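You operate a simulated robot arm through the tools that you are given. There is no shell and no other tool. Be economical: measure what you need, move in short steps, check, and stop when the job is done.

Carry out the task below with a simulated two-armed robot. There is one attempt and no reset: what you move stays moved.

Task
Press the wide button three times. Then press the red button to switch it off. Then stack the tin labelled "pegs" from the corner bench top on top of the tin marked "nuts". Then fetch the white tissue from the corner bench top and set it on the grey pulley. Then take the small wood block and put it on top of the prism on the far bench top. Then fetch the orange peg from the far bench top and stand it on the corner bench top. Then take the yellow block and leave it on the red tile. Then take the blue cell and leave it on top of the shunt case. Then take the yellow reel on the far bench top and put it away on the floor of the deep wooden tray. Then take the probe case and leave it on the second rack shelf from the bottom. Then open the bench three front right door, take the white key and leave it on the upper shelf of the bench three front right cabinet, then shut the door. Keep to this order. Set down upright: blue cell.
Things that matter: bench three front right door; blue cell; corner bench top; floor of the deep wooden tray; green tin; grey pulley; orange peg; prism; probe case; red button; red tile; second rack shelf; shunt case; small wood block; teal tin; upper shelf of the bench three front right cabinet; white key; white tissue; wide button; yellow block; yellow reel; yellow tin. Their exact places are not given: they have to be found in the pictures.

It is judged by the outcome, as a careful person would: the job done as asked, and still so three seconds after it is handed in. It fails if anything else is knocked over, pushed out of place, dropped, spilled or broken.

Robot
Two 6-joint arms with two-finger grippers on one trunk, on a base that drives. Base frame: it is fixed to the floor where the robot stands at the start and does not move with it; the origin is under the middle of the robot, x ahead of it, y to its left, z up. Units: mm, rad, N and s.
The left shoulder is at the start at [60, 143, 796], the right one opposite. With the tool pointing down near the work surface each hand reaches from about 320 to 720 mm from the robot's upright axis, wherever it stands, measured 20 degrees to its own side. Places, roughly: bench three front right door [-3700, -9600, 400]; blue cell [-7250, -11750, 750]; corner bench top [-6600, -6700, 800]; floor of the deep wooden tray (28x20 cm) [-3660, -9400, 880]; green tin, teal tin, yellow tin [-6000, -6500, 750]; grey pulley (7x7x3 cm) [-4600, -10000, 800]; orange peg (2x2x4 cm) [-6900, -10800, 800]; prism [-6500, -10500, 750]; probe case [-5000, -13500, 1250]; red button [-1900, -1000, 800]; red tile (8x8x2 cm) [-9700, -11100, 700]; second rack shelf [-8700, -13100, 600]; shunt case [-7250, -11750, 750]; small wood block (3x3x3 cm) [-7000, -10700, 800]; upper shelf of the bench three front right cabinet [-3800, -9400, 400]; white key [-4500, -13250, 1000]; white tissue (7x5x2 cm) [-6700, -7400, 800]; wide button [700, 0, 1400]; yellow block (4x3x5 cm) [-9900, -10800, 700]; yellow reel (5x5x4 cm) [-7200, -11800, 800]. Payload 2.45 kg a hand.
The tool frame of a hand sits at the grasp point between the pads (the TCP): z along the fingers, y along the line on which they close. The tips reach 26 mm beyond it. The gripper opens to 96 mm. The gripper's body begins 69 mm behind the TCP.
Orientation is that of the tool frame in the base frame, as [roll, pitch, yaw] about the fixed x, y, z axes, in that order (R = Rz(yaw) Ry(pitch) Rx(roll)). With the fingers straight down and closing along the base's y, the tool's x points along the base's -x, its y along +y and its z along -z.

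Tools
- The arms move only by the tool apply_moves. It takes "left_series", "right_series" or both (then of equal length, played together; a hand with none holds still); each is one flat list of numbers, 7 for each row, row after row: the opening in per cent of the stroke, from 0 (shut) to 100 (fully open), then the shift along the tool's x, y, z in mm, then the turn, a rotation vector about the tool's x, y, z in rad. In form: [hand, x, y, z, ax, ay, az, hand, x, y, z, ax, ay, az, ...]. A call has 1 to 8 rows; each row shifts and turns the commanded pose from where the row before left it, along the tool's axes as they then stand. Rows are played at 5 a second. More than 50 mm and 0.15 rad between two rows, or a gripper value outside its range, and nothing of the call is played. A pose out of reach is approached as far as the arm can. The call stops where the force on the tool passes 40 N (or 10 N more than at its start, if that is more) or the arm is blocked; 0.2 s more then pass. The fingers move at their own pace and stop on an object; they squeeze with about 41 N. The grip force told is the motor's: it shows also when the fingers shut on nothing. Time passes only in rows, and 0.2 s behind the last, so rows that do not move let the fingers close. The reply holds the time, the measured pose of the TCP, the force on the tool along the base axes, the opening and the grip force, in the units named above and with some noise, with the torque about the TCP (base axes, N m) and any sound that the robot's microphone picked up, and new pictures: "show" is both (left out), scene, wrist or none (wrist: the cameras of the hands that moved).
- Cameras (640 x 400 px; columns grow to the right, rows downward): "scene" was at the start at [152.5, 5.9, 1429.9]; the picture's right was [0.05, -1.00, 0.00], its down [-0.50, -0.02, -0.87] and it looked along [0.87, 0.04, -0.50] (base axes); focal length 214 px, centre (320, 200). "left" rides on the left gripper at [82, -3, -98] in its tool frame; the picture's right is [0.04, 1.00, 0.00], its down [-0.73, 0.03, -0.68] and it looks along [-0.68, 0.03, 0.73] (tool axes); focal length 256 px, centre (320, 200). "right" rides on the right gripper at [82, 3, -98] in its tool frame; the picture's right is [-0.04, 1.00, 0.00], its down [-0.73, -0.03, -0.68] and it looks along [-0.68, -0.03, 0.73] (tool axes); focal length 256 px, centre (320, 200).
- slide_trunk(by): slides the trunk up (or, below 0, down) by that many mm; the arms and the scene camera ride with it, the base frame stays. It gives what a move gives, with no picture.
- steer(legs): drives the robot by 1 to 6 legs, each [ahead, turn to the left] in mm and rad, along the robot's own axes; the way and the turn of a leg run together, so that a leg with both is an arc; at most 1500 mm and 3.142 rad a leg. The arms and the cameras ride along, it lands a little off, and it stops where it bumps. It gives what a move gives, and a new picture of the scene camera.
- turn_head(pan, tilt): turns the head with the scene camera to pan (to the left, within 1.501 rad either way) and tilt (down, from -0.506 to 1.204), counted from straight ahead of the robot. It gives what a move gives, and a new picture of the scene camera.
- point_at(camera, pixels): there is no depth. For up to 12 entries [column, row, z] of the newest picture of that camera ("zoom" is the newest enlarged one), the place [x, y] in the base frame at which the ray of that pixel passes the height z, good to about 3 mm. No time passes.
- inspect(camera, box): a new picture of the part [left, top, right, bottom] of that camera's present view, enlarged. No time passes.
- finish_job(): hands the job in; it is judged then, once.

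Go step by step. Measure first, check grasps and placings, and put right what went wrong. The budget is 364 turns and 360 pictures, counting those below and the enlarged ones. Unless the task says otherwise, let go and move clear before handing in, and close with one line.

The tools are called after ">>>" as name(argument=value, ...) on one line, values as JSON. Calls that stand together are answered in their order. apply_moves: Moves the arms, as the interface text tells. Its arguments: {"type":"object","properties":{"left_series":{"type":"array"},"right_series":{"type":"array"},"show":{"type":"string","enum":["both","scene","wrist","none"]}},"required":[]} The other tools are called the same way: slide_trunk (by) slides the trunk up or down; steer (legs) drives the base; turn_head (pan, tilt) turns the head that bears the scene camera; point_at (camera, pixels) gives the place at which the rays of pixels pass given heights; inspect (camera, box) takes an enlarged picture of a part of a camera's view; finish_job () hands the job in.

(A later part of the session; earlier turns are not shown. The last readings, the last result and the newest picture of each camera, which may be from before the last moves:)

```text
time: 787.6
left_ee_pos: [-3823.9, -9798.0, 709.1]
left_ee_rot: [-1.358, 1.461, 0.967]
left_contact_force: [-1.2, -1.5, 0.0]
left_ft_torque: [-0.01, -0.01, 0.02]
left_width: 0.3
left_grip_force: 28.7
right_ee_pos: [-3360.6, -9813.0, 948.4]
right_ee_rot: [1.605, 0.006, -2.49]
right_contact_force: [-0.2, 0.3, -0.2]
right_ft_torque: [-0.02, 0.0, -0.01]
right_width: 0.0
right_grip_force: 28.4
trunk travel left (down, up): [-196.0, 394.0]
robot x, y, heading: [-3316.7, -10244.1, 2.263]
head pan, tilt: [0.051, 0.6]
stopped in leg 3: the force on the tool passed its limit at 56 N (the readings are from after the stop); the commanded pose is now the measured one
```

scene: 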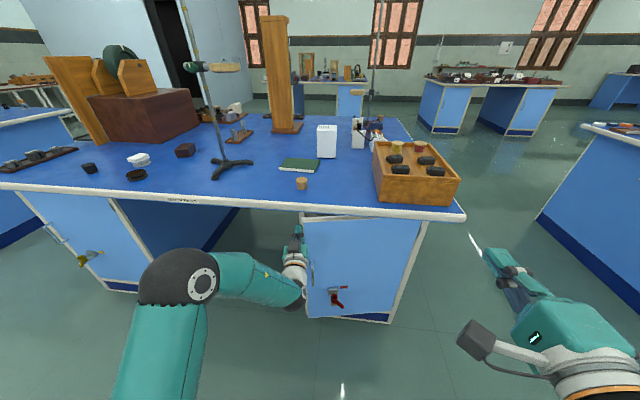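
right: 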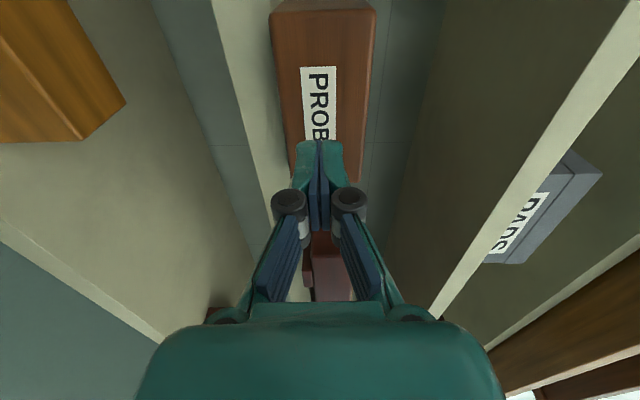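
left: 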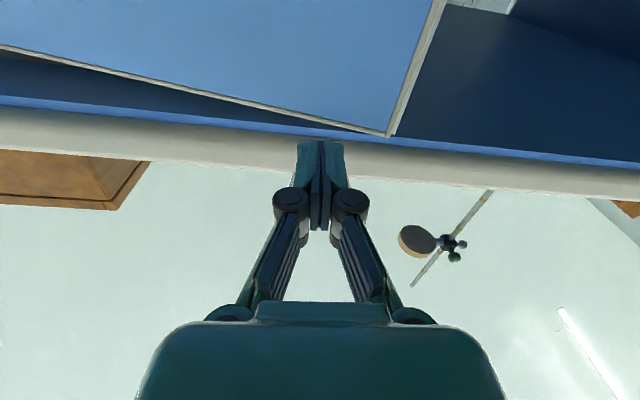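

Pushing edge-on won't open it. Go back to the handle: retract, lower the trunk, and view the handle.

>>> apply_moves(left_series=[45, 0, 6, 0, 0, 0, 0, 80, 0, 0, -43, 0, 0, 0, 80, 0, 0, -43, 0, 0, 0, 80, 0, 0, -44, 0, 0, 0], show="none")

>>> slide_trunk(by=-190)

>>> apply_moves(left_series=[80, 0, -25, 25, 0, 0, 0, 80, 0, 0, 0, 0, 0, 0], show="wrist")

```text
time: 788.6
left_ee_pos: [-3735.4, -9894.1, 704.2]
left_ee_rot: [-1.351, 1.459, 0.974]
left_contact_force: [0.5, -0.1, 0.4]
left_ft_torque: [-0.01, -0.01, 0.05]
left_width: 79.3
left_grip_force: 0.2
right_ee_pos: [-3361.5, -9814.0, 949.1]
right_ee_rot: [1.607, 0.005, -2.491]
right_contact_force: [-0.3, -0.2, -0.2]
right_ft_torque: [-0.01, 0.02, -0.01]
right_width: 0.0
right_grip_force: 28.9
trunk travel left (down, up): [-196.0, 394.0]
robot x, y, heading: [-3318.0, -10242.7, 2.265]
head pan, tilt: [0.051, 0.6]
```

```text
time: 790.6
left_ee_pos: [-3735.2, -9894.0, 514.2]
left_ee_rot: [-1.353, 1.461, 0.975]
left_contact_force: [0.2, 0.7, 0.3]
left_ft_torque: [0.0, 0.02, 0.02]
left_width: 76.9
left_grip_force: 0.1
right_ee_pos: [-3360.5, -9813.2, 759.2]
right_ee_rot: [1.604, 0.005, -2.49]
right_contact_force: [-0.8, 0.0, -1.4]
right_ft_torque: [0.0, 0.02, -0.03]
right_width: 0.0
right_grip_force: 28.5
trunk travel left (down, up): [-6.0, 584.0]
robot x, y, heading: [-3316.6, -10242.2, 2.264]
head pan, tilt: [0.051, 0.6]
```

```text
time: 791.0
left_ee_pos: [-3741.6, -9881.4, 516.8]
left_ee_rot: [-1.381, 1.46, 0.976]
left_contact_force: [-6.5, -17.9, 2.1]
left_ft_torque: [0.12, -0.17, -0.84]
left_width: 68.3
left_grip_force: 0.0
right_ee_pos: [-3360.1, -9814.1, 759.8]
right_ee_rot: [1.605, 0.008, -2.49]
right_contact_force: [0.8, -0.1, -0.6]
right_ft_torque: [0.02, 0.0, 0.0]
right_width: 0.2
right_grip_force: 28.1
trunk travel left (down, up): [-6.0, 584.0]
robot x, y, heading: [-3315.8, -10243.7, 2.268]
head pan, tilt: [0.051, 0.6]
stopped in row 1 (left hand): the force on the tool passed its limit at 52 N (the readings are from after the stop); the commanded pose is now the measured one
```

left: 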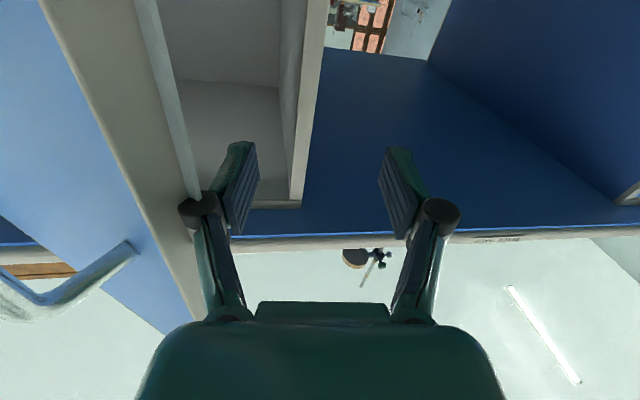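

The door was dragged well open: its free edge is at the hand's right and the cabinet interior is ahead. Close, move in a little, and push right in small steps.

>>> apply_moves(left_series=[0, 0, 8, 0, 0, 0, 0, 0, 0, 0, 20, 0, 0, 0, 0, 0, 0, 20, 0, 0, 0, 0, 0, -10, 0, 0, 0, 0, 0, 0, -10, 0, 0, 0, 0, 0, 0, -10, 0, 0, 0, 0, 0, 0, -10, 0, 0, 0, 0, 0, 0, -10, 0, 0, 0, 0], show="none")

>>> apply_moves(left_series=[0, 0, -10, -3, 0, 0, 0, 0, 0, -10, -4, 0, 0, 0, 0, 0, -10, -4, 0, 0, 0, 0, 0, -10, -4, 0, 0, 0, 0, 0, -10, -4, 0, 0, 0, 0, 0, -10, -4, 0, 0, 0, 0, 0, -10, -4, 0, 0, 0, 0, 0, -10, -4, 0, 0, 0], show="scene")

```text
time: 792.5
left_ee_pos: [-3758.1, -9841.5, 518.3]
left_ee_rot: [-1.422, 1.467, 0.948]
left_contact_force: [-4.2, -10.8, 2.0]
left_ft_torque: [-0.26, -0.03, -0.92]
left_width: 0.0
left_grip_force: 28.2
right_ee_pos: [-3361.2, -9813.0, 760.8]
right_ee_rot: [1.605, 0.005, -2.491]
right_contact_force: [-0.2, 0.0, 0.7]
right_ft_torque: [0.03, -0.05, 0.03]
right_width: 0.1
right_grip_force: 28.7
trunk travel left (down, up): [-6.0, 584.0]
robot x, y, heading: [-3317.8, -10246.0, 2.259]
head pan, tilt: [0.051, 0.6]
stopped in row 7 (left hand): the force on the tool passed its limit at 57 N (the readings are from after the stop); the commanded pose is now the measured one
```

```text
time: 792.8
left_ee_pos: [-3757.7, -9841.8, 517.9]
left_ee_rot: [-1.442, 1.47, 0.938]
left_contact_force: [-3.8, -8.7, 1.3]
left_ft_torque: [-0.25, -0.09, -0.83]
left_width: 0.0
left_grip_force: 28.6
right_ee_pos: [-3361.0, -9813.4, 760.1]
right_ee_rot: [1.606, 0.005, -2.488]
right_contact_force: [-0.8, 0.3, -0.4]
right_ft_torque: [0.01, -0.02, 0.0]
right_width: 0.0
right_grip_force: 28.8
trunk travel left (down, up): [-6.0, 584.0]
robot x, y, heading: [-3319.4, -10246.9, 2.262]
head pan, tilt: [0.051, 0.6]
stopped in row 1 (left hand): the force on the tool passed its limit at 52 N (the readings are from after the stop); the commanded pose is now the measured one
```

scene: 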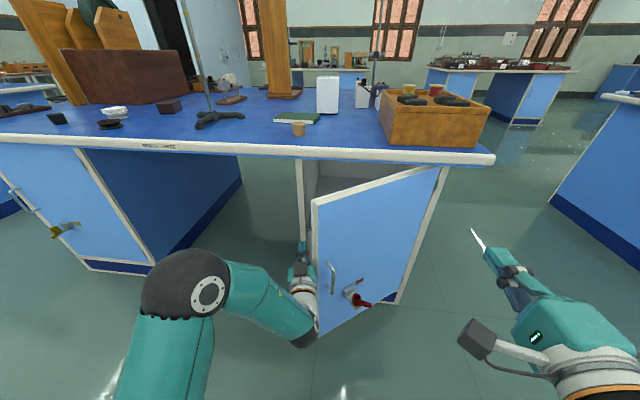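

Door is ~45° open, its edge beyond the bench overhang. Switch to a vertical tool: retract, raise the trunk, pitch the left hand down, then pull the door from behind.

>>> apply_moves(left_series=[0, 0, 12, 0, 0, 0, 0, 0, 0, 6, -40, 0, 0, 0, 0, 0, 0, -40, 0, 0, 0, 0, 0, 0, -20, 0, 0, 0], show="none")

>>> slide_trunk(by=330)

>>> apply_moves(left_series=[0, 0, 0, 0, 0, 0.1428, 0, 0, 0, 0, 0, 0, 0.1428, 0, 0, 0, 0, 0, 0, 0.1428, 0, 0, 0, 0, 0, 0, 0.1428, 0, 0, 0, 0, 0, 0, 0.1428, 0, 0, 0, 0, 0, 0, 0.1428, 0, 0, 0, 0, 0, 0, 0.1428, 0, 0, 0, 0, 0, 0, 0.1428, 0], show="none")

>>> apply_moves(left_series=[0, 0, 0, 0, 0, 0.1428, 0, 0, 0, 0, 0, 0, 0.1428, 0, 0, 0, 0, 0, 0, 0.05, 0, 0, 0, 0, 0, 0, 0, 0], show="none")

```text
time: 793.8
left_ee_pos: [-3695.2, -9924.4, 514.6]
left_ee_rot: [-1.444, 1.47, 0.935]
left_contact_force: [0.5, 0.0, 0.1]
left_ft_torque: [0.0, 0.04, 0.01]
left_width: 0.0
left_grip_force: 29.1
right_ee_pos: [-3361.1, -9813.2, 760.8]
right_ee_rot: [1.607, 0.005, -2.49]
right_contact_force: [-0.2, 0.5, 0.0]
right_ft_torque: [-0.01, -0.03, 0.0]
right_width: 0.1
right_grip_force: 28.1
trunk travel left (down, up): [-6.0, 584.0]
robot x, y, heading: [-3317.2, -10242.2, 2.266]
head pan, tilt: [0.051, 0.6]
```

```text
time: 797.1
left_ee_pos: [-3695.6, -9922.2, 844.6]
left_ee_rot: [-1.454, 1.47, 0.931]
left_contact_force: [0.5, 1.2, -0.1]
left_ft_torque: [0.01, 0.0, 0.02]
left_width: 0.0
left_grip_force: 28.9
right_ee_pos: [-3361.5, -9813.0, 1090.8]
right_ee_rot: [1.607, 0.007, -2.49]
right_contact_force: [-0.4, -0.1, 0.1]
right_ft_torque: [0.03, 0.02, 0.01]
right_width: 0.0
right_grip_force: 28.7
trunk travel left (down, up): [-336.0, 254.0]
robot x, y, heading: [-3314.8, -10244.5, 2.264]
head pan, tilt: [0.051, 0.6]
```

```text
time: 798.9
left_ee_pos: [-3696.1, -9922.4, 844.3]
left_ee_rot: [-3.032, 0.439, -0.715]
left_contact_force: [-0.1, 0.3, 0.0]
left_ft_torque: [0.01, 0.02, -0.02]
left_width: 0.0
left_grip_force: 28.0
right_ee_pos: [-3361.1, -9813.4, 1090.0]
right_ee_rot: [1.606, 0.005, -2.491]
right_contact_force: [0.5, 0.2, 0.7]
right_ft_torque: [0.02, -0.03, 0.01]
right_width: 0.1
right_grip_force: 28.6
trunk travel left (down, up): [-336.0, 254.0]
robot x, y, heading: [-3315.7, -10246.6, 2.261]
head pan, tilt: [0.051, 0.6]
```

```text
time: 799.9
left_ee_pos: [-3696.1, -9922.7, 844.9]
left_ee_rot: [-3.041, 0.104, -0.749]
left_contact_force: [0.1, -0.6, -0.2]
left_ft_torque: [0.04, -0.01, -0.02]
left_width: 0.0
left_grip_force: 28.1
right_ee_pos: [-3361.5, -9813.2, 1090.9]
right_ee_rot: [1.605, 0.005, -2.489]
right_contact_force: [-1.0, 0.3, -0.2]
right_ft_torque: [0.02, 0.02, -0.01]
right_width: 0.0
right_grip_force: 28.8
trunk travel left (down, up): [-336.0, 254.0]
robot x, y, heading: [-3315.5, -10245.2, 2.267]
head pan, tilt: [0.051, 0.6]
```

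Left hand is vertical. Move it over to behind the door, lower, and pull.

>>> apply_moves(left_series=[0, -20.8, -44.4, 0, 0, 0, 0, 0, -20.8, -44.4, 0, 0, 0, 0, 0, -20.8, -44.4, 0, 0, 0, 0, 0, 0, 0, 40, 0, 0, 0, 0, 0, 0, 40, 0, 0, 0, 0, 0, 0, 35, 0, 0, 0], show="scene")

```text
time: 801.5
left_ee_pos: [-3656.4, -9770.1, 764.6]
left_ee_rot: [-3.033, 0.121, -0.745]
left_contact_force: [-2.7, -5.5, 15.9]
left_ft_torque: [-0.32, 0.05, -0.05]
left_width: 0.0
left_grip_force: 28.4
right_ee_pos: [-3361.5, -9814.1, 1091.3]
right_ee_rot: [1.604, 0.005, -2.491]
right_contact_force: [-0.6, -0.7, -0.3]
right_ft_torque: [0.01, -0.01, -0.04]
right_width: 0.0
right_grip_force: 28.9
trunk travel left (down, up): [-336.0, 254.0]
robot x, y, heading: [-3315.6, -10246.7, 2.264]
head pan, tilt: [0.051, 0.6]
stopped in row 6 (left hand): the force on the tool passed its limit at 46 N (the readings are from after the stop); the commanded pose is now the measured one
```

scene: 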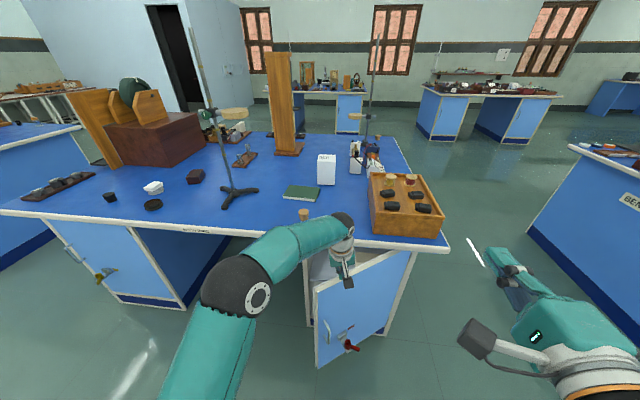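

Landed on the door's top edge (door ≈33° open). Shift toward its free edge and lower behind it, then pull.

>>> apply_moves(left_series=[0, 0, 0, -35, 0, 0, 0, 0, -18.1, 28.8, 0, 0, 0, 0, 0, -18.1, 28.8, 0, 0, 0, 0, 0, 0, 0, 35, 0, 0, 0, 0, 0, 0, 30, 0, 0, 0], show="none")

>>> apply_moves(left_series=[0, 12, -4, 0, 0, 0, 0, 0, 12, -4, 0, 0, 0, 0, 0, 12, -4, 0, 0, 0, 0, 0, 12, -5, 0, 0, 0, 0, 0, 12, -5, 0, 0, 0, 0, 0, 12, -6, 0, 0, 0, 0, 0, 12, -6, 0, 0, 0, 0, 0, 12, -7, 0, 0, 0, 0], show="none")

```text
time: 802.7
left_ee_pos: [-3721.6, -9784.4, 727.9]
left_ee_rot: [-3.035, 0.114, -0.748]
left_contact_force: [0.1, 0.9, 0.0]
left_ft_torque: [0.02, 0.04, -0.02]
left_width: 0.0
left_grip_force: 28.6
right_ee_pos: [-3360.8, -9812.9, 1089.8]
right_ee_rot: [1.605, 0.005, -2.491]
right_contact_force: [-1.0, 0.8, 0.3]
right_ft_torque: [-0.06, -0.01, 0.02]
right_width: 0.0
right_grip_force: 28.4
trunk travel left (down, up): [-336.0, 254.0]
robot x, y, heading: [-3316.8, -10244.9, 2.26]
head pan, tilt: [0.051, 0.6]
```

```text
time: 804.5
left_ee_pos: [-3620.6, -9819.4, 721.4]
left_ee_rot: [-3.034, 0.115, -0.747]
left_contact_force: [-0.5, -0.5, 0.9]
left_ft_torque: [-0.01, 0.02, -0.04]
left_width: 0.0
left_grip_force: 28.6
right_ee_pos: [-3361.0, -9812.3, 1091.9]
right_ee_rot: [1.605, 0.006, -2.492]
right_contact_force: [-0.1, -0.1, -0.2]
right_ft_torque: [-0.02, 0.01, -0.07]
right_width: 0.0
right_grip_force: 28.6
trunk travel left (down, up): [-336.0, 254.0]
robot x, y, heading: [-3316.0, -10244.6, 2.265]
head pan, tilt: [0.051, 0.6]
```

It works: the door follows. Continue the pull along the arc.

>>> apply_moves(left_series=[0, 15, -10, 0, 0, 0, 0, 0, 15, -12, 0, 0, 0, 0, 0, 15, -13, 0, 0, 0, 0, 0, 14, -14, 0, 0, 0, 0, 0, 13, -15, 0, 0, 0, 0, 0, 12, -16, 0, 0, 0, 0, 0, 11, -17, 0, 0, 0, 0, 0, 10, -18, 0, 0, 0, 0], show="none")

>>> apply_moves(left_series=[0, 8, -18, 0, 0, 0, 0, 0, 6, -18, 0, 0, 0, 0, 0, 4, -18, 0, 0, 0, 0, 0, 2, -18, 0, 0, 0, 0], show="scene")

```text
time: 806.5
left_ee_pos: [-3512.1, -9800.0, 738.2]
left_ee_rot: [-2.998, 0.115, -0.652]
left_contact_force: [0.1, 0.0, 0.1]
left_ft_torque: [0.03, -0.02, 0.0]
left_width: 0.0
left_grip_force: 28.7
right_ee_pos: [-3360.1, -9813.6, 1091.1]
right_ee_rot: [1.605, 0.003, -2.491]
right_contact_force: [0.4, 0.0, 1.6]
right_ft_torque: [0.04, 0.0, -0.01]
right_width: 0.1
right_grip_force: 28.5
trunk travel left (down, up): [-336.0, 254.0]
robot x, y, heading: [-3317.3, -10248.4, 2.263]
head pan, tilt: [0.051, 0.6]
stopped in row 8 (left hand): the arm was blocked; the commanded pose is now the measured one
```

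```text
time: 807.6
left_ee_pos: [-3536.7, -9757.1, 740.1]
left_ee_rot: [-2.986, 0.077, -0.496]
left_contact_force: [-0.3, 0.2, -0.5]
left_ft_torque: [0.03, 0.05, -0.03]
left_width: 0.0
left_grip_force: 28.3
right_ee_pos: [-3361.4, -9812.3, 1088.6]
right_ee_rot: [1.605, 0.006, -2.49]
right_contact_force: [-0.2, -0.2, 0.9]
right_ft_torque: [0.03, 0.01, 0.0]
right_width: 0.0
right_grip_force: 28.7
trunk travel left (down, up): [-336.0, 254.0]
robot x, y, heading: [-3317.5, -10248.6, 2.266]
head pan, tilt: [0.051, 0.6]
stopped in row 4 (left hand): the arm was blocked; the commanded pose is now the measured one
```

scene: 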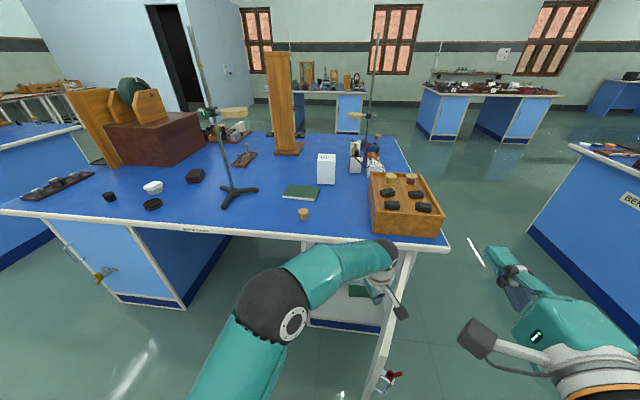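

The door is wide open. Lift the left hand out, then reverse in an arc along the aisle toward the keys board.

>>> apply_moves(left_series=[0, 0, 0, -40, 0, 0, 0, 0, 0, 0, -40, 0, 0, 0, 0, 15, 10, -40, 0, 0, 0, 0, 30, 10, 0, 0, 0, 0], show="none")

>>> steer(legs=[[-150, 0], [-420, -0.75], [-420, -0.75]])

```text
time: 808.6
left_ee_pos: [-3506.7, -9816.9, 856.6]
left_ee_rot: [-2.989, 0.078, -0.499]
left_contact_force: [-0.3, -0.3, 0.3]
left_ft_torque: [0.04, -0.04, 0.03]
left_width: 0.0
left_grip_force: 28.5
right_ee_pos: [-3361.2, -9813.0, 1091.8]
right_ee_rot: [1.605, 0.005, -2.491]
right_contact_force: [0.5, -0.1, -0.5]
right_ft_torque: [-0.02, -0.02, -0.02]
right_width: 0.0
right_grip_force: 28.5
trunk travel left (down, up): [-336.0, 254.0]
robot x, y, heading: [-3322.8, -10249.0, 2.267]
head pan, tilt: [0.051, 0.6]
```

```text
time: 814.4
left_ee_pos: [-2855.3, -10894.3, 854.8]
left_ee_rot: [-2.99, 0.081, -1.964]
left_contact_force: [-0.6, 0.0, -0.4]
left_ft_torque: [0.0, -0.03, 0.03]
left_width: 0.0
left_grip_force: 28.4
right_ee_pos: [-2837.9, -11036.6, 1090.8]
right_ee_rot: [1.603, 0.005, 2.329]
right_contact_force: [-0.1, 0.2, 0.4]
right_ft_torque: [-0.02, 0.04, 0.01]
right_width: 0.1
right_grip_force: 28.4
trunk travel left (down, up): [-336.0, 254.0]
robot x, y, heading: [-3261.6, -11124.7, 0.803]
head pan, tilt: [0.051, 0.6]
```

scene: 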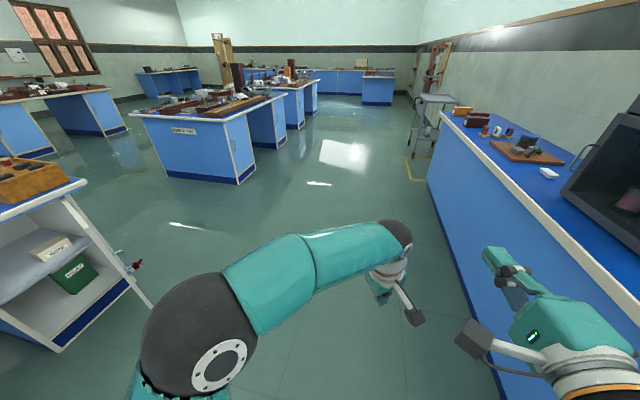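

Arcs work well. Continue: reverse along the aisle, arc round to face the wall, and drive toward the keys.

>>> steer(legs=[[0, -0.19], [-1450, 0], [-200, 0], [-420, -0.76], [-420, -0.76], [850, 0]])

```text
time: 832.3
left_ee_pos: [-4719.3, -13027.3, 853.3]
left_ee_rot: [-2.99, 0.079, 2.524]
left_contact_force: [0.0, 0.7, 0.2]
left_ft_torque: [-0.01, 0.03, 0.0]
left_width: 0.0
left_grip_force: 29.0
right_ee_pos: [-4864.7, -13013.5, 1091.5]
right_ee_rot: [1.605, 0.006, 0.535]
right_contact_force: [-0.2, -1.0, -0.1]
right_ft_torque: [0.01, -0.03, 0.0]
right_width: 0.0
right_grip_force: 28.8
trunk travel left (down, up): [-336.0, 254.0]
robot x, y, heading: [-4858.6, -12579.2, -0.992]
head pan, tilt: [0.051, 0.6]
```

scene: 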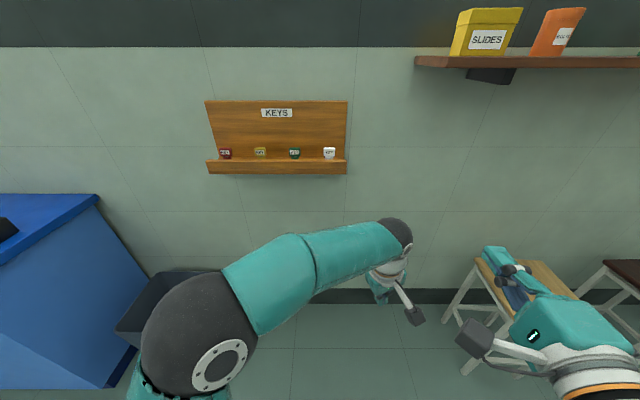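

Inspect the white key closely.

>>> inspect(camera="scene", box=[290, 135, 350, 175])

>>> point_at(camera="zoom", pixels=[[420, 180, 1000], [420, 180, 1020], [420, 180, 1040], [420, 240, 980], [420, 240, 1000]])

```text
10.00 times, centred on (320, 155) of scene
```

zoom: 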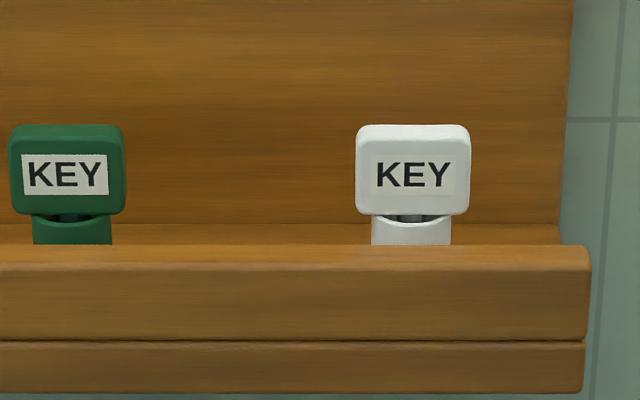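

```text
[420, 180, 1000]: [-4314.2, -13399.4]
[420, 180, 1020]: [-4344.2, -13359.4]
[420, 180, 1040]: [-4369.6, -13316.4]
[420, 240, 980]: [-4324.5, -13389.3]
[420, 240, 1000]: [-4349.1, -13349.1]
```

The key has a square head (~45 mm wide) above a ledge lip. Level and centre the left hand, pitch it 45° forward, and raise the trunk.

>>> apply_moves(left_series=[80, 0, 25, 0, -0.075, 0.04, 0, 80, 0, 25, 0, -0.075, 0.04, 0, 80, 0, 25, 0, 0, 0, 0.123, 80, 0, 25, 0, 0, 0, 0.123, 80, 0, 25, 0, 0, 0, 0.123, 80, 0, 0, 0, 0, -0.131, 0, 80, 0, 0, 0, 0, -0.131, 0, 80, 0, 0, 0, 0, -0.131, 0], show="none")

>>> apply_moves(left_series=[80, 0, 0, 0, 0, -0.131, 0, 80, 0, 0, 0, 0, -0.131, 0, 80, 0, 0, 0, 0, -0.131, 0, 80, 0, 0, 0, 0, 0, 0], show="none")

>>> slide_trunk(by=230)

```text
time: 834.1
left_ee_pos: [-4640.5, -12931.9, 849.7]
left_ee_rot: [-3.138, 0.395, 2.15]
left_contact_force: [0.0, 0.4, -0.4]
left_ft_torque: [0.02, -0.02, 0.01]
left_width: 77.1
left_grip_force: 0.0
right_ee_pos: [-4863.0, -13014.3, 1092.6]
right_ee_rot: [1.605, 0.006, 0.535]
right_contact_force: [-0.4, -0.1, 0.8]
right_ft_torque: [0.01, 0.0, -0.03]
right_width: 0.0
right_grip_force: 28.4
trunk travel left (down, up): [-336.0, 254.0]
robot x, y, heading: [-4857.8, -12581.2, -0.992]
head pan, tilt: [0.051, 0.6]
```

```text
time: 835.1
left_ee_pos: [-4641.8, -12931.2, 848.5]
left_ee_rot: [-3.14, 0.787, 2.149]
left_contact_force: [-0.6, 0.6, 0.7]
left_ft_torque: [0.0, 0.01, 0.01]
left_width: 76.9
left_grip_force: 0.0
right_ee_pos: [-4864.4, -13014.6, 1092.8]
right_ee_rot: [1.605, 0.003, 0.536]
right_contact_force: [-0.3, -0.8, 0.6]
right_ft_torque: [-0.03, -0.05, 0.01]
right_width: 0.0
right_grip_force: 28.0
trunk travel left (down, up): [-336.0, 254.0]
robot x, y, heading: [-4858.7, -12584.9, -0.991]
head pan, tilt: [0.051, 0.6]
```

```text
time: 837.5
left_ee_pos: [-4641.5, -12931.9, 1079.3]
left_ee_rot: [-3.138, 0.788, 2.149]
left_contact_force: [1.0, 1.2, 0.7]
left_ft_torque: [0.02, -0.02, 0.01]
left_width: 76.9
left_grip_force: 0.0
right_ee_pos: [-4864.0, -13014.5, 1322.1]
right_ee_rot: [1.604, 0.006, 0.536]
right_contact_force: [0.0, 0.0, 0.7]
right_ft_torque: [-0.01, 0.01, -0.01]
right_width: 0.1
right_grip_force: 27.8
trunk travel left (down, up): [-566.0, 24.0]
robot x, y, heading: [-4856.6, -12580.9, -0.99]
head pan, tilt: [0.051, 0.6]
```

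Left hand is in line with the key. Drive 240 mm closer and look with the wrist camera.

>>> steer(legs=[[0, 0.03], [240, 0]])

>>> apply_moves(left_series=[80, -25, 0, 25, 0, 0, 0, 80, -25, 0, 25, 0, 0, 0, 80, -25, 0, 25, 0, 0, 0, 80, 0, 0, 0, 0, 0, 0], show="wrist")

```text
time: 839.7
left_ee_pos: [-4487.2, -13129.2, 1078.0]
left_ee_rot: [-3.14, 0.786, 2.182]
left_contact_force: [0.4, 0.2, -0.3]
left_ft_torque: [0.02, 0.02, 0.01]
left_width: 76.4
left_grip_force: 0.0
right_ee_pos: [-4708.3, -13219.3, 1322.6]
right_ee_rot: [1.607, 0.004, 0.565]
right_contact_force: [1.0, -1.0, -0.7]
right_ft_torque: [-0.02, -0.02, 0.01]
right_width: 0.2
right_grip_force: 28.6
trunk travel left (down, up): [-566.0, 24.0]
robot x, y, heading: [-4721.2, -12787.2, -0.968]
head pan, tilt: [0.051, 0.6]
```

scene: 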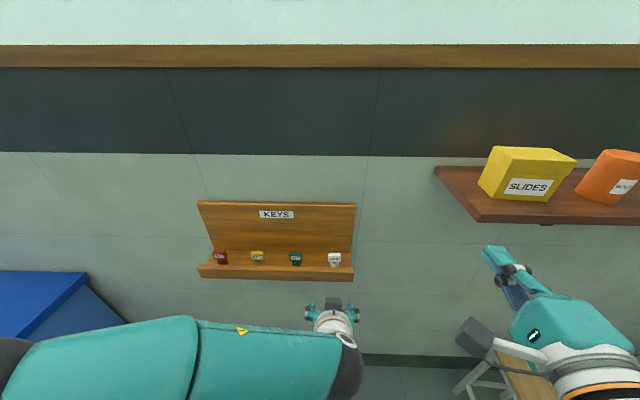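

```text
time: 840.7
left_ee_pos: [-4429.4, -13216.6, 1079.6]
left_ee_rot: [-3.138, 0.786, 2.183]
left_contact_force: [-0.5, 0.1, 0.9]
left_ft_torque: [-0.01, 0.0, -0.01]
left_width: 76.9
left_grip_force: 0.0
right_ee_pos: [-4710.2, -13216.3, 1322.8]
right_ee_rot: [1.604, 0.004, 0.565]
right_contact_force: [0.4, -0.6, -0.1]
right_ft_torque: [-0.03, 0.0, -0.01]
right_width: 0.0
right_grip_force: 28.3
trunk travel left (down, up): [-566.0, 24.0]
robot x, y, heading: [-4717.8, -12786.1, -0.97]
head pan, tilt: [0.051, 0.6]
```

left: 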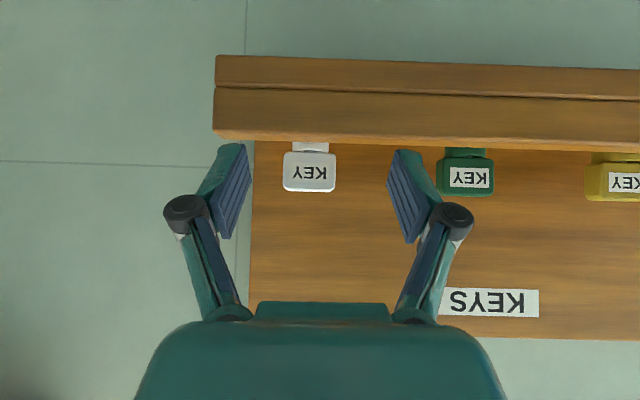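

>>> point_at(camera="left", pixels=[[309, 175, 1000], [309, 175, 1020], [309, 175, 1040], [283, 175, 1020], [336, 175, 1020], [310, 147, 1000], [300, 135, 1000]])

>>> point_at(camera="scene", pixels=[[334.5, 259, 1000], [334.5, 259, 1020], [334.5, 259, 1040]])

```text
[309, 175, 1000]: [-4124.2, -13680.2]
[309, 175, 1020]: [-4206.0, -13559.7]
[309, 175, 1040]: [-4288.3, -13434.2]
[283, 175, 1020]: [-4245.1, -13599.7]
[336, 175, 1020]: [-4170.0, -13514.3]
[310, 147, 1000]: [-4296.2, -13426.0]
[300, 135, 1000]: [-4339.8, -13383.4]
```

```text
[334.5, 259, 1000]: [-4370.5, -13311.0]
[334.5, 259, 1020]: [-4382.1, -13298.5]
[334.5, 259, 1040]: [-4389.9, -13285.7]
```

The key head is at ≈(A 11212, B 8358, z 1066). Move onto it and close.

>>> apply_moves(left_series=[80, -15.2, -3.5, 25.1, 0, 0, 0, 80, -15.2, -3.5, 25.1, 0, 0, 0, 40, 0, 0, 0, 0, 0, 0, 0, 0, 0, 0, 0, 0, 0, 0, 0, 0, 0, 0, 0, 0, 0, 0, 0, 0, 0, 0, 0], show="wrist")

```text
time: 842.1
left_ee_pos: [-4402.6, -13267.8, 1064.9]
left_ee_rot: [-3.139, 0.788, 2.183]
left_contact_force: [0.3, -0.2, 1.1]
left_ft_torque: [-0.04, 0.0, 0.01]
left_width: 36.2
left_grip_force: 41.0
right_ee_pos: [-4707.7, -13217.5, 1322.3]
right_ee_rot: [1.606, 0.004, 0.565]
right_contact_force: [0.1, 0.8, 0.9]
right_ft_torque: [0.0, -0.02, 0.0]
right_width: 0.0
right_grip_force: 28.6
trunk travel left (down, up): [-566.0, 24.0]
robot x, y, heading: [-4715.7, -12782.0, -0.966]
head pan, tilt: [0.051, 0.6]
```

left: 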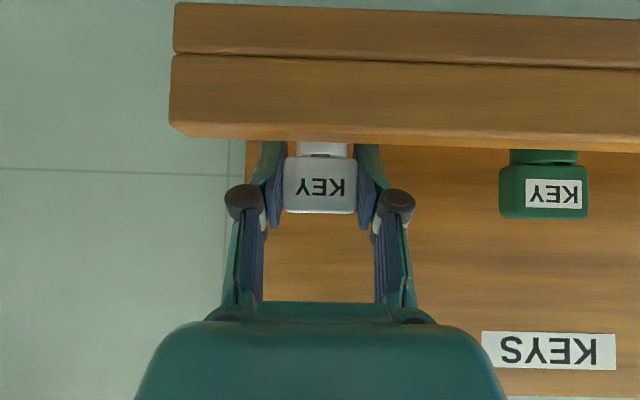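

Key gripped (36 mm). Lift straight up and back away.

>>> apply_moves(left_series=[0, -7, 0, -7, 0, 0, 0, 0, -10, 0, -10, 0, 0, 0, 0, -14, 0, -14, 0, 0, 0, 0, -18, 0, -18, 0, 0, 0, 0, 20, 0, -20, 0, 0, 0, 0, 28, 0, -28, 0, 0, 0, 0, 28, 0, -28, 0, 0, 0], show="wrist")

```text
time: 843.7
left_ee_pos: [-4463.2, -13174.7, 1138.8]
left_ee_rot: [-3.137, 0.788, 2.183]
left_contact_force: [1.3, 0.6, -0.7]
left_ft_torque: [-0.02, 0.02, 0.02]
left_width: 36.3
left_grip_force: 40.9
right_ee_pos: [-4709.8, -13215.9, 1322.0]
right_ee_rot: [1.605, 0.004, 0.566]
right_contact_force: [-0.1, 0.4, -0.8]
right_ft_torque: [-0.02, 0.0, -0.01]
right_width: 0.0
right_grip_force: 28.6
trunk travel left (down, up): [-566.0, 24.0]
robot x, y, heading: [-4716.7, -12784.0, -0.969]
head pan, tilt: [0.051, 0.6]
```

left: 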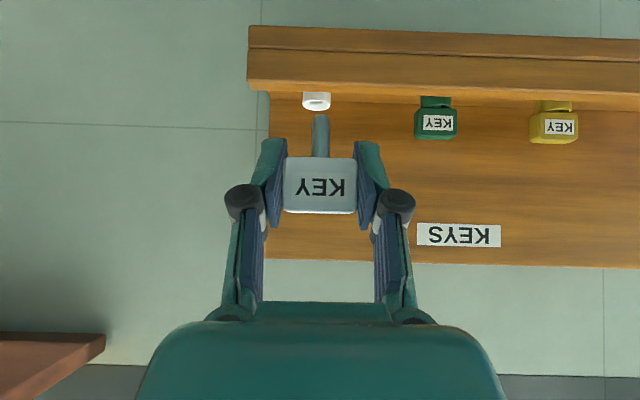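

Key is out of its socket: a head with a pin. Drive back along the same arcs to the cabinet.

>>> steer(legs=[[-1060, 0], [420, 0.76], [420, 0.76], [1500, 0], [150, 0]])

```text
time: 851.3
left_ee_pos: [-4528.1, -12295.6, 1137.4]
left_ee_rot: [-3.137, 0.784, 2.871]
left_contact_force: [1.2, -0.5, -0.1]
left_ft_torque: [0.03, -0.02, 0.0]
left_width: 36.1
left_grip_force: 41.5
right_ee_pos: [-4691.8, -12484.4, 1322.9]
right_ee_rot: [1.607, 0.003, 1.256]
right_contact_force: [1.0, -0.9, -0.4]
right_ft_torque: [-0.02, 0.0, -0.01]
right_width: 0.3
right_grip_force: 28.8
trunk travel left (down, up): [-566.0, 24.0]
robot x, y, heading: [-4979.8, -12166.0, -0.238]
head pan, tilt: [0.051, 0.6]
stopped in leg 2: the robot was blocked; the commanded pose is now the measured one
```

scene: 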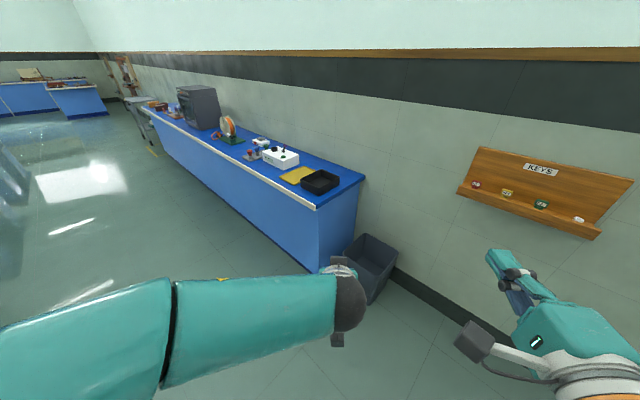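

>>> steer(legs=[[300, 0.42], [300, 0.42], [1450, 0]])

```text
time: 862.2
left_ee_pos: [-2812.1, -10921.0, 1138.2]
left_ee_rot: [-3.139, 0.787, -2.539]
left_contact_force: [-0.6, 0.7, -0.3]
left_ft_torque: [-0.03, 0.01, 0.01]
left_width: 35.9
left_grip_force: 40.3
right_ee_pos: [-2774.2, -11166.7, 1324.1]
right_ee_rot: [1.605, 0.004, 2.129]
right_contact_force: [-0.7, 0.4, -0.4]
right_ft_torque: [0.02, -0.01, -0.01]
right_width: 0.0
right_grip_force: 28.3
trunk travel left (down, up): [-566.0, 24.0]
robot x, y, heading: [-3204.0, -11178.2, 0.635]
head pan, tilt: [0.051, 0.6]
```

scene: 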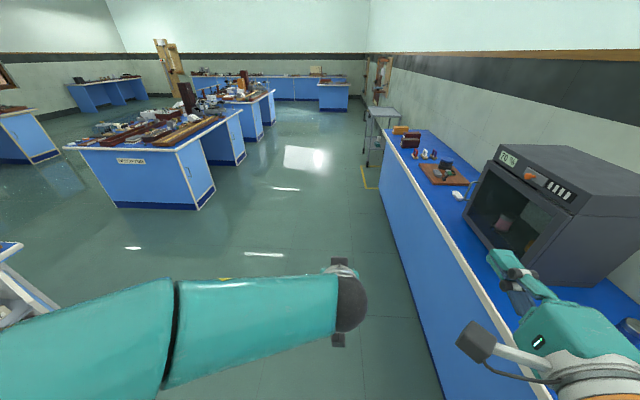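

>>> steer(legs=[[225, 0.52], [225, 0.52], [225, 0.52]])

>>> slide_trunk(by=-400)

>>> slide_trunk(by=-160)

```text
time: 867.6
left_ee_pos: [-3362.5, -10188.8, 1140.4]
left_ee_rot: [-3.139, 0.785, -0.983]
left_contact_force: [-1.0, 0.4, 0.4]
left_ft_torque: [-0.03, -0.02, -0.01]
left_width: 36.0
left_grip_force: 41.2
right_ee_pos: [-3115.9, -10151.7, 1324.0]
right_ee_rot: [1.605, 0.006, -2.597]
right_contact_force: [-0.3, 0.5, -0.3]
right_ft_torque: [0.01, -0.04, -0.01]
right_width: 0.3
right_grip_force: 28.5
trunk travel left (down, up): [-566.0, 24.0]
robot x, y, heading: [-3096.4, -10576.3, 2.225]
head pan, tilt: [0.051, 0.6]
stopped in leg 3: the robot was blocked; the commanded pose is now the measured one
```

scene: 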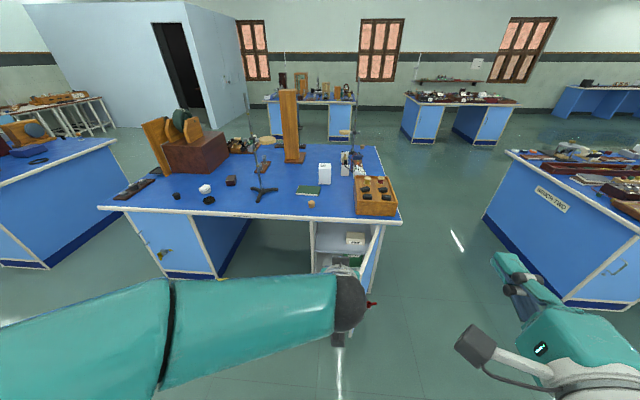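

```text
time: 871.4
left_ee_pos: [-3361.7, -10190.2, 739.4]
left_ee_rot: [-3.138, 0.788, -0.983]
left_contact_force: [-0.1, 0.3, -0.9]
left_ft_torque: [0.0, -0.01, 0.01]
left_width: 36.2
left_grip_force: 40.9
right_ee_pos: [-3114.3, -10152.9, 925.3]
right_ee_rot: [1.606, 0.003, -2.597]
right_contact_force: [-0.4, -0.8, 0.4]
right_ft_torque: [0.01, 0.0, -0.01]
right_width: 0.1
right_grip_force: 28.9
trunk travel left (down, up): [-166.0, 424.0]
robot x, y, heading: [-3096.2, -10570.3, 2.229]
head pan, tilt: [0.051, 0.6]
```

```text
time: 873.2
left_ee_pos: [-3362.1, -10189.4, 580.2]
left_ee_rot: [-3.138, 0.788, -0.982]
left_contact_force: [0.0, -0.4, -0.1]
left_ft_torque: [-0.01, 0.0, -0.01]
left_width: 36.1
left_grip_force: 41.4
right_ee_pos: [-3115.0, -10151.9, 765.9]
right_ee_rot: [1.604, 0.004, -2.597]
right_contact_force: [-0.1, -0.3, -0.5]
right_ft_torque: [0.0, 0.0, 0.0]
right_width: 0.0
right_grip_force: 28.8
trunk travel left (down, up): [-6.0, 584.0]
robot x, y, heading: [-3097.0, -10570.9, 2.223]
head pan, tilt: [0.051, 0.6]
```

Look into the open cabinet from this height.

>>> inspect(camera="scene", box=[270, 100, 430, 230])

>>> point_at(camera="zoom", pixels=[[240, 240, 430], [240, 240, 450], [240, 240, 470], [320, 240, 430], [200, 300, 430], [200, 300, 400], [320, 300, 430], [400, 240, 430]])

```text
3.08 times, centred on (350, 165) of scene
```

zoom: 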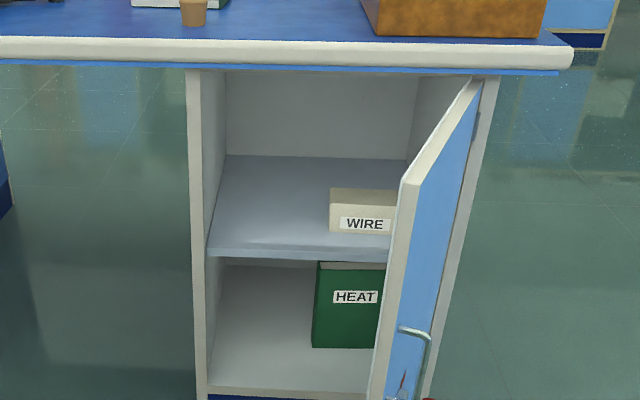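

```text
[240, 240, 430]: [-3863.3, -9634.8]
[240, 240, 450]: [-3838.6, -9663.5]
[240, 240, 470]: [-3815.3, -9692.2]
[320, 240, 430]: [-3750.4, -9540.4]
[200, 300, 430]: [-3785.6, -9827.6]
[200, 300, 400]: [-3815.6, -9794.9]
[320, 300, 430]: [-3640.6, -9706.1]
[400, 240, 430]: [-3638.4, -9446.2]
```

Upper shelf z≈435; free space on its left half. Lower the key to z≈520 and drive in.

>>> apply_moves(left_series=[0, 21.2, 0, 21.2, 0, 0, 0, 0, 21.2, 0, 21.2, 0, 0, 0, 0, 0, 0, 0, 0, 0, 0], show="none")

>>> steer(legs=[[490, 0]])

```text
time: 874.0
left_ee_pos: [-3360.1, -10190.2, 518.5]
left_ee_rot: [-3.136, 0.788, -0.982]
left_contact_force: [0.7, 0.3, -0.8]
left_ft_torque: [-0.06, 0.03, 0.02]
left_width: 36.0
left_grip_force: 40.6
right_ee_pos: [-3116.1, -10152.4, 765.2]
right_ee_rot: [1.604, 0.002, -2.598]
right_contact_force: [-0.2, 0.0, 0.0]
right_ft_torque: [-0.03, 0.0, 0.02]
right_width: 0.0
right_grip_force: 28.7
trunk travel left (down, up): [-6.0, 584.0]
robot x, y, heading: [-3098.8, -10573.3, 2.225]
head pan, tilt: [0.051, 0.6]
```

```text
time: 877.0
left_ee_pos: [-3661.0, -9813.9, 519.8]
left_ee_rot: [-3.137, 0.786, -0.971]
left_contact_force: [0.7, 0.4, -0.4]
left_ft_torque: [-0.04, -0.03, -0.01]
left_width: 36.1
left_grip_force: 41.0
right_ee_pos: [-3415.5, -9772.0, 764.9]
right_ee_rot: [1.603, 0.005, -2.583]
right_contact_force: [-0.4, 1.2, -0.8]
right_ft_torque: [0.01, 0.01, 0.0]
right_width: 0.3
right_grip_force: 28.7
trunk travel left (down, up): [-6.0, 584.0]
robot x, y, heading: [-3393.5, -10194.5, 2.243]
head pan, tilt: [0.051, 0.6]
stopped in leg 1: the robot was blocked; the commanded pose is now the measured one
```

scene: 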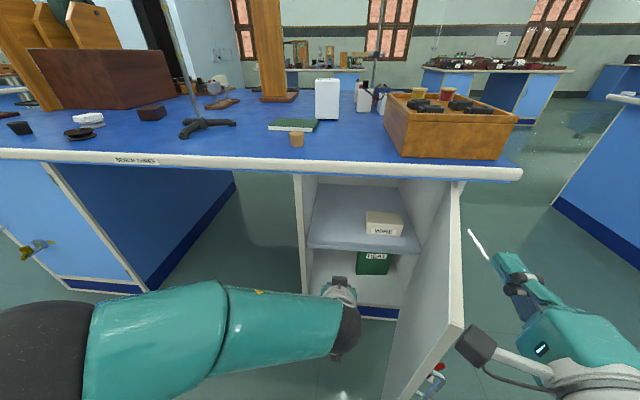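

Advance the arm into the cabinet above the shelf.

>>> apply_moves(left_series=[0, -30, 1, 30, 0, 0, 0, 0, -30, 1, 30, 0, 0, 0, 0, -30, 1, 30, 0, 0, 0, 0, -30, 1, 30, 0, 0, 0, 0, -30, 1, 30, 0, 0, 0, 0, -30, 1, 30, 0, 0, 0, 0, -30, 1, 30, 0, 0, 0], show="none")

```text
time: 878.6
left_ee_pos: [-3833.7, -9575.1, 519.5]
left_ee_rot: [-3.139, 0.783, -0.971]
left_contact_force: [0.5, 0.3, -0.1]
left_ft_torque: [-0.02, -0.03, -0.01]
left_width: 36.2
left_grip_force: 41.0
right_ee_pos: [-3416.3, -9771.7, 765.6]
right_ee_rot: [1.604, 0.005, -2.584]
right_contact_force: [0.4, 0.0, -0.6]
right_ft_torque: [-0.04, 0.0, -0.01]
right_width: 0.1
right_grip_force: 28.3
trunk travel left (down, up): [-6.0, 584.0]
robot x, y, heading: [-3395.2, -10195.7, 2.24]
head pan, tilt: [0.051, 0.6]
```

Now lower until the pin touches the shelf.

>>> apply_moves(left_series=[0, 5.6, 0, 5.6, 0, 0, 0, 0, 5.6, 0, 5.6, 0, 0, 0, 0, 4, 0, 4, 0, 0, 0, 0, 2.1, 0, 2.1, 0, 0, 0, 0, 0, 0, 0, 0, 0, 0], show="none")

>>> apply_moves(left_series=[0, 2.1, 0, 2.1, 0, 0, 0, 0, 2.1, 0, 2.1, 0, 0, 0, 0, 2.1, 0, 2.1, 0, 0, 0, 0, 0, 0, 0, 0, 0, 0], show="wrist")

```text
time: 879.8
left_ee_pos: [-3835.1, -9571.7, 496.2]
left_ee_rot: [-3.14, 0.785, -0.97]
left_contact_force: [-0.5, 0.0, -0.7]
left_ft_torque: [0.0, -0.01, 0.02]
left_width: 35.8
left_grip_force: 40.6
right_ee_pos: [-3416.4, -9772.2, 765.2]
right_ee_rot: [1.604, 0.004, -2.586]
right_contact_force: [0.0, -0.3, 0.0]
right_ft_torque: [-0.02, 0.0, -0.01]
right_width: 0.0
right_grip_force: 28.8
trunk travel left (down, up): [-6.0, 584.0]
robot x, y, heading: [-3390.1, -10192.5, 2.242]
head pan, tilt: [0.051, 0.6]
```

```text
time: 880.8
left_ee_pos: [-3833.8, -9572.1, 485.6]
left_ee_rot: [-3.137, 0.787, -0.969]
left_contact_force: [-1.1, 0.5, -0.4]
left_ft_torque: [0.02, 0.02, -0.02]
left_width: 36.2
left_grip_force: 40.7
right_ee_pos: [-3416.0, -9771.5, 766.3]
right_ee_rot: [1.603, 0.007, -2.586]
right_contact_force: [0.1, -0.2, -0.5]
right_ft_torque: [-0.02, 0.01, 0.02]
right_width: 0.0
right_grip_force: 28.8
trunk travel left (down, up): [-6.0, 584.0]
robot x, y, heading: [-3394.1, -10192.0, 2.242]
head pan, tilt: [0.051, 0.6]
```

left: 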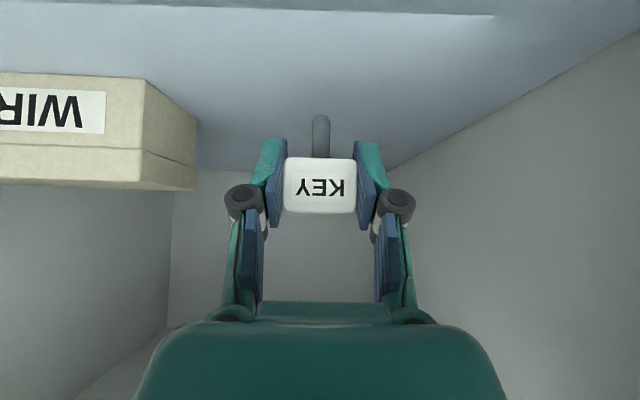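

Key is over free shelf space. Lower until the pin touches.

>>> apply_moves(left_series=[0, 2.1, 0, 2.1, 0, 0, 0, 0, 2.1, 0, 2.1, 0, 0, 0, 0, 0, 0, 0, 0, 0, 0], show="none")

>>> apply_moves(left_series=[0, 2.1, 0, 2.1, 0, 0, 0, 0, 2.1, 0, 2.1, 0, 0, 0, 0, 0, 0, 0, 0, 0, 0], show="none")

>>> apply_moves(left_series=[0, 2.1, 0, 2.1, 0, 0, 0, 0, 2.1, 0, 2.1, 0, 0, 0, 0, 0, 0, 0, 0, 0, 0], show="none")

```text
time: 881.6
left_ee_pos: [-3833.5, -9572.3, 479.8]
left_ee_rot: [-3.138, 0.784, -0.97]
left_contact_force: [0.2, -0.1, -0.3]
left_ft_torque: [-0.03, -0.01, 0.05]
left_width: 36.2
left_grip_force: 41.3
right_ee_pos: [-3417.3, -9772.9, 766.0]
right_ee_rot: [1.604, 0.006, -2.584]
right_contact_force: [-0.6, -0.3, -0.6]
right_ft_torque: [-0.02, -0.03, 0.01]
right_width: 0.2
right_grip_force: 27.8
trunk travel left (down, up): [-6.0, 584.0]
robot x, y, heading: [-3389.7, -10194.9, 2.244]
head pan, tilt: [0.051, 0.6]
```

```text
time: 882.4
left_ee_pos: [-3834.1, -9572.7, 474.2]
left_ee_rot: [-3.138, 0.784, -0.972]
left_contact_force: [-0.3, -0.1, -1.7]
left_ft_torque: [-0.03, -0.02, 0.02]
left_width: 35.9
left_grip_force: 41.3
right_ee_pos: [-3415.9, -9771.5, 765.5]
right_ee_rot: [1.604, 0.005, -2.585]
right_contact_force: [0.3, 0.1, -0.3]
right_ft_torque: [0.01, 0.0, -0.04]
right_width: 0.1
right_grip_force: 28.4
trunk travel left (down, up): [-6.0, 584.0]
robot x, y, heading: [-3394.1, -10195.0, 2.245]
head pan, tilt: [0.051, 0.6]
```

```text
time: 883.2
left_ee_pos: [-3833.9, -9572.0, 468.9]
left_ee_rot: [-3.137, 0.785, -0.971]
left_contact_force: [0.2, -1.2, -0.3]
left_ft_torque: [-0.01, -0.01, 0.0]
left_width: 36.1
left_grip_force: 40.9
right_ee_pos: [-3415.7, -9772.2, 766.4]
right_ee_rot: [1.605, 0.005, -2.585]
right_contact_force: [0.2, 0.5, 0.1]
right_ft_torque: [-0.03, 0.01, -0.01]
right_width: 0.2
right_grip_force: 28.3
trunk travel left (down, up): [-6.0, 584.0]
robot x, y, heading: [-3396.2, -10192.7, 2.237]
head pan, tilt: [0.051, 0.6]
```

>>> apply_moves(left_series=[0, 2.1, 0, 2.1, 0, 0, 0, 0, 2.1, 0, 2.1, 0, 0, 0, 0, 0, 0, 0, 0, 0, 0], show="none")

>>> apply_moves(left_series=[0, 2.1, 0, 2.1, 0, 0, 0, 0, 0, 0, 0, 0, 0, 0], show="none")

>>> apply_moves(left_series=[0, 2.1, 0, 2.1, 0, 0, 0, 0, 0, 0, 0, 0, 0, 0], show="none")

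```text
time: 884.0
left_ee_pos: [-3835.6, -9570.7, 462.4]
left_ee_rot: [-3.138, 0.788, -0.972]
left_contact_force: [0.3, -0.4, 1.3]
left_ft_torque: [-0.02, -0.03, 0.01]
left_width: 36.0
left_grip_force: 40.9
right_ee_pos: [-3416.7, -9771.5, 765.2]
right_ee_rot: [1.605, 0.005, -2.584]
right_contact_force: [-0.6, -0.3, -0.7]
right_ft_torque: [0.01, 0.0, 0.02]
right_width: 0.2
right_grip_force: 28.7
trunk travel left (down, up): [-6.0, 584.0]
robot x, y, heading: [-3390.8, -10194.1, 2.24]
head pan, tilt: [0.051, 0.6]
```

```text
time: 884.6
left_ee_pos: [-3834.2, -9570.5, 461.4]
left_ee_rot: [-3.137, 0.794, -0.97]
left_contact_force: [-0.8, 0.1, 10.8]
left_ft_torque: [0.08, 0.06, 0.0]
left_width: 36.0
left_grip_force: 40.5
right_ee_pos: [-3416.6, -9773.2, 764.8]
right_ee_rot: [1.605, 0.005, -2.585]
right_contact_force: [2.1, -0.6, 0.0]
right_ft_torque: [0.0, -0.01, -0.03]
right_width: 0.1
right_grip_force: 28.3
trunk travel left (down, up): [-6.0, 584.0]
robot x, y, heading: [-3393.5, -10194.0, 2.24]
head pan, tilt: [0.051, 0.6]
```

```text
time: 885.2
left_ee_pos: [-3834.7, -9571.0, 461.2]
left_ee_rot: [-3.136, 0.795, -0.966]
left_contact_force: [-1.2, -6.0, 22.4]
left_ft_torque: [-0.06, 0.08, 0.01]
left_width: 36.0
left_grip_force: 41.3
right_ee_pos: [-3416.2, -9772.7, 766.8]
right_ee_rot: [1.603, 0.006, -2.584]
right_contact_force: [0.4, 0.3, 0.4]
right_ft_torque: [-0.03, -0.01, -0.01]
right_width: 0.0
right_grip_force: 28.5
trunk travel left (down, up): [-6.0, 584.0]
robot x, y, heading: [-3392.7, -10192.5, 2.247]
head pan, tilt: [0.051, 0.6]
```

Contact with the shelf. Ease 3 mm, open slowly, and withdraw along the tool axis.

>>> apply_moves(left_series=[0, -2.5, 0, -2.5, 0, 0, 0, 45, 0, 0, 0, 0, 0, 0, 60, 0, 0, 0, 0, 0, 0, 60, 0, 0, 0, 0, 0, 0, 70, 0, 0, -20, 0, 0, 0, 70, 10, 0, -40, 0, 0, 0, 70, 25, 0, -40, 0, 0, 0], show="wrist")

```text
time: 886.8
left_ee_pos: [-3779.3, -9652.6, 504.2]
left_ee_rot: [-3.138, 0.785, -0.969]
left_contact_force: [0.0, -0.1, 0.2]
left_ft_torque: [0.02, 0.03, 0.0]
left_width: 67.1
left_grip_force: 0.0
right_ee_pos: [-3416.7, -9771.3, 766.2]
right_ee_rot: [1.605, 0.005, -2.585]
right_contact_force: [-0.4, 0.2, 0.4]
right_ft_torque: [0.0, 0.01, 0.02]
right_width: 0.2
right_grip_force: 28.3
trunk travel left (down, up): [-6.0, 584.0]
robot x, y, heading: [-3395.0, -10194.7, 2.242]
head pan, tilt: [0.051, 0.6]
```

left: 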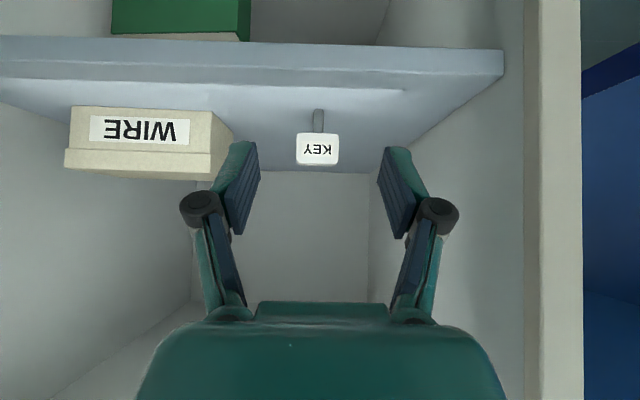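

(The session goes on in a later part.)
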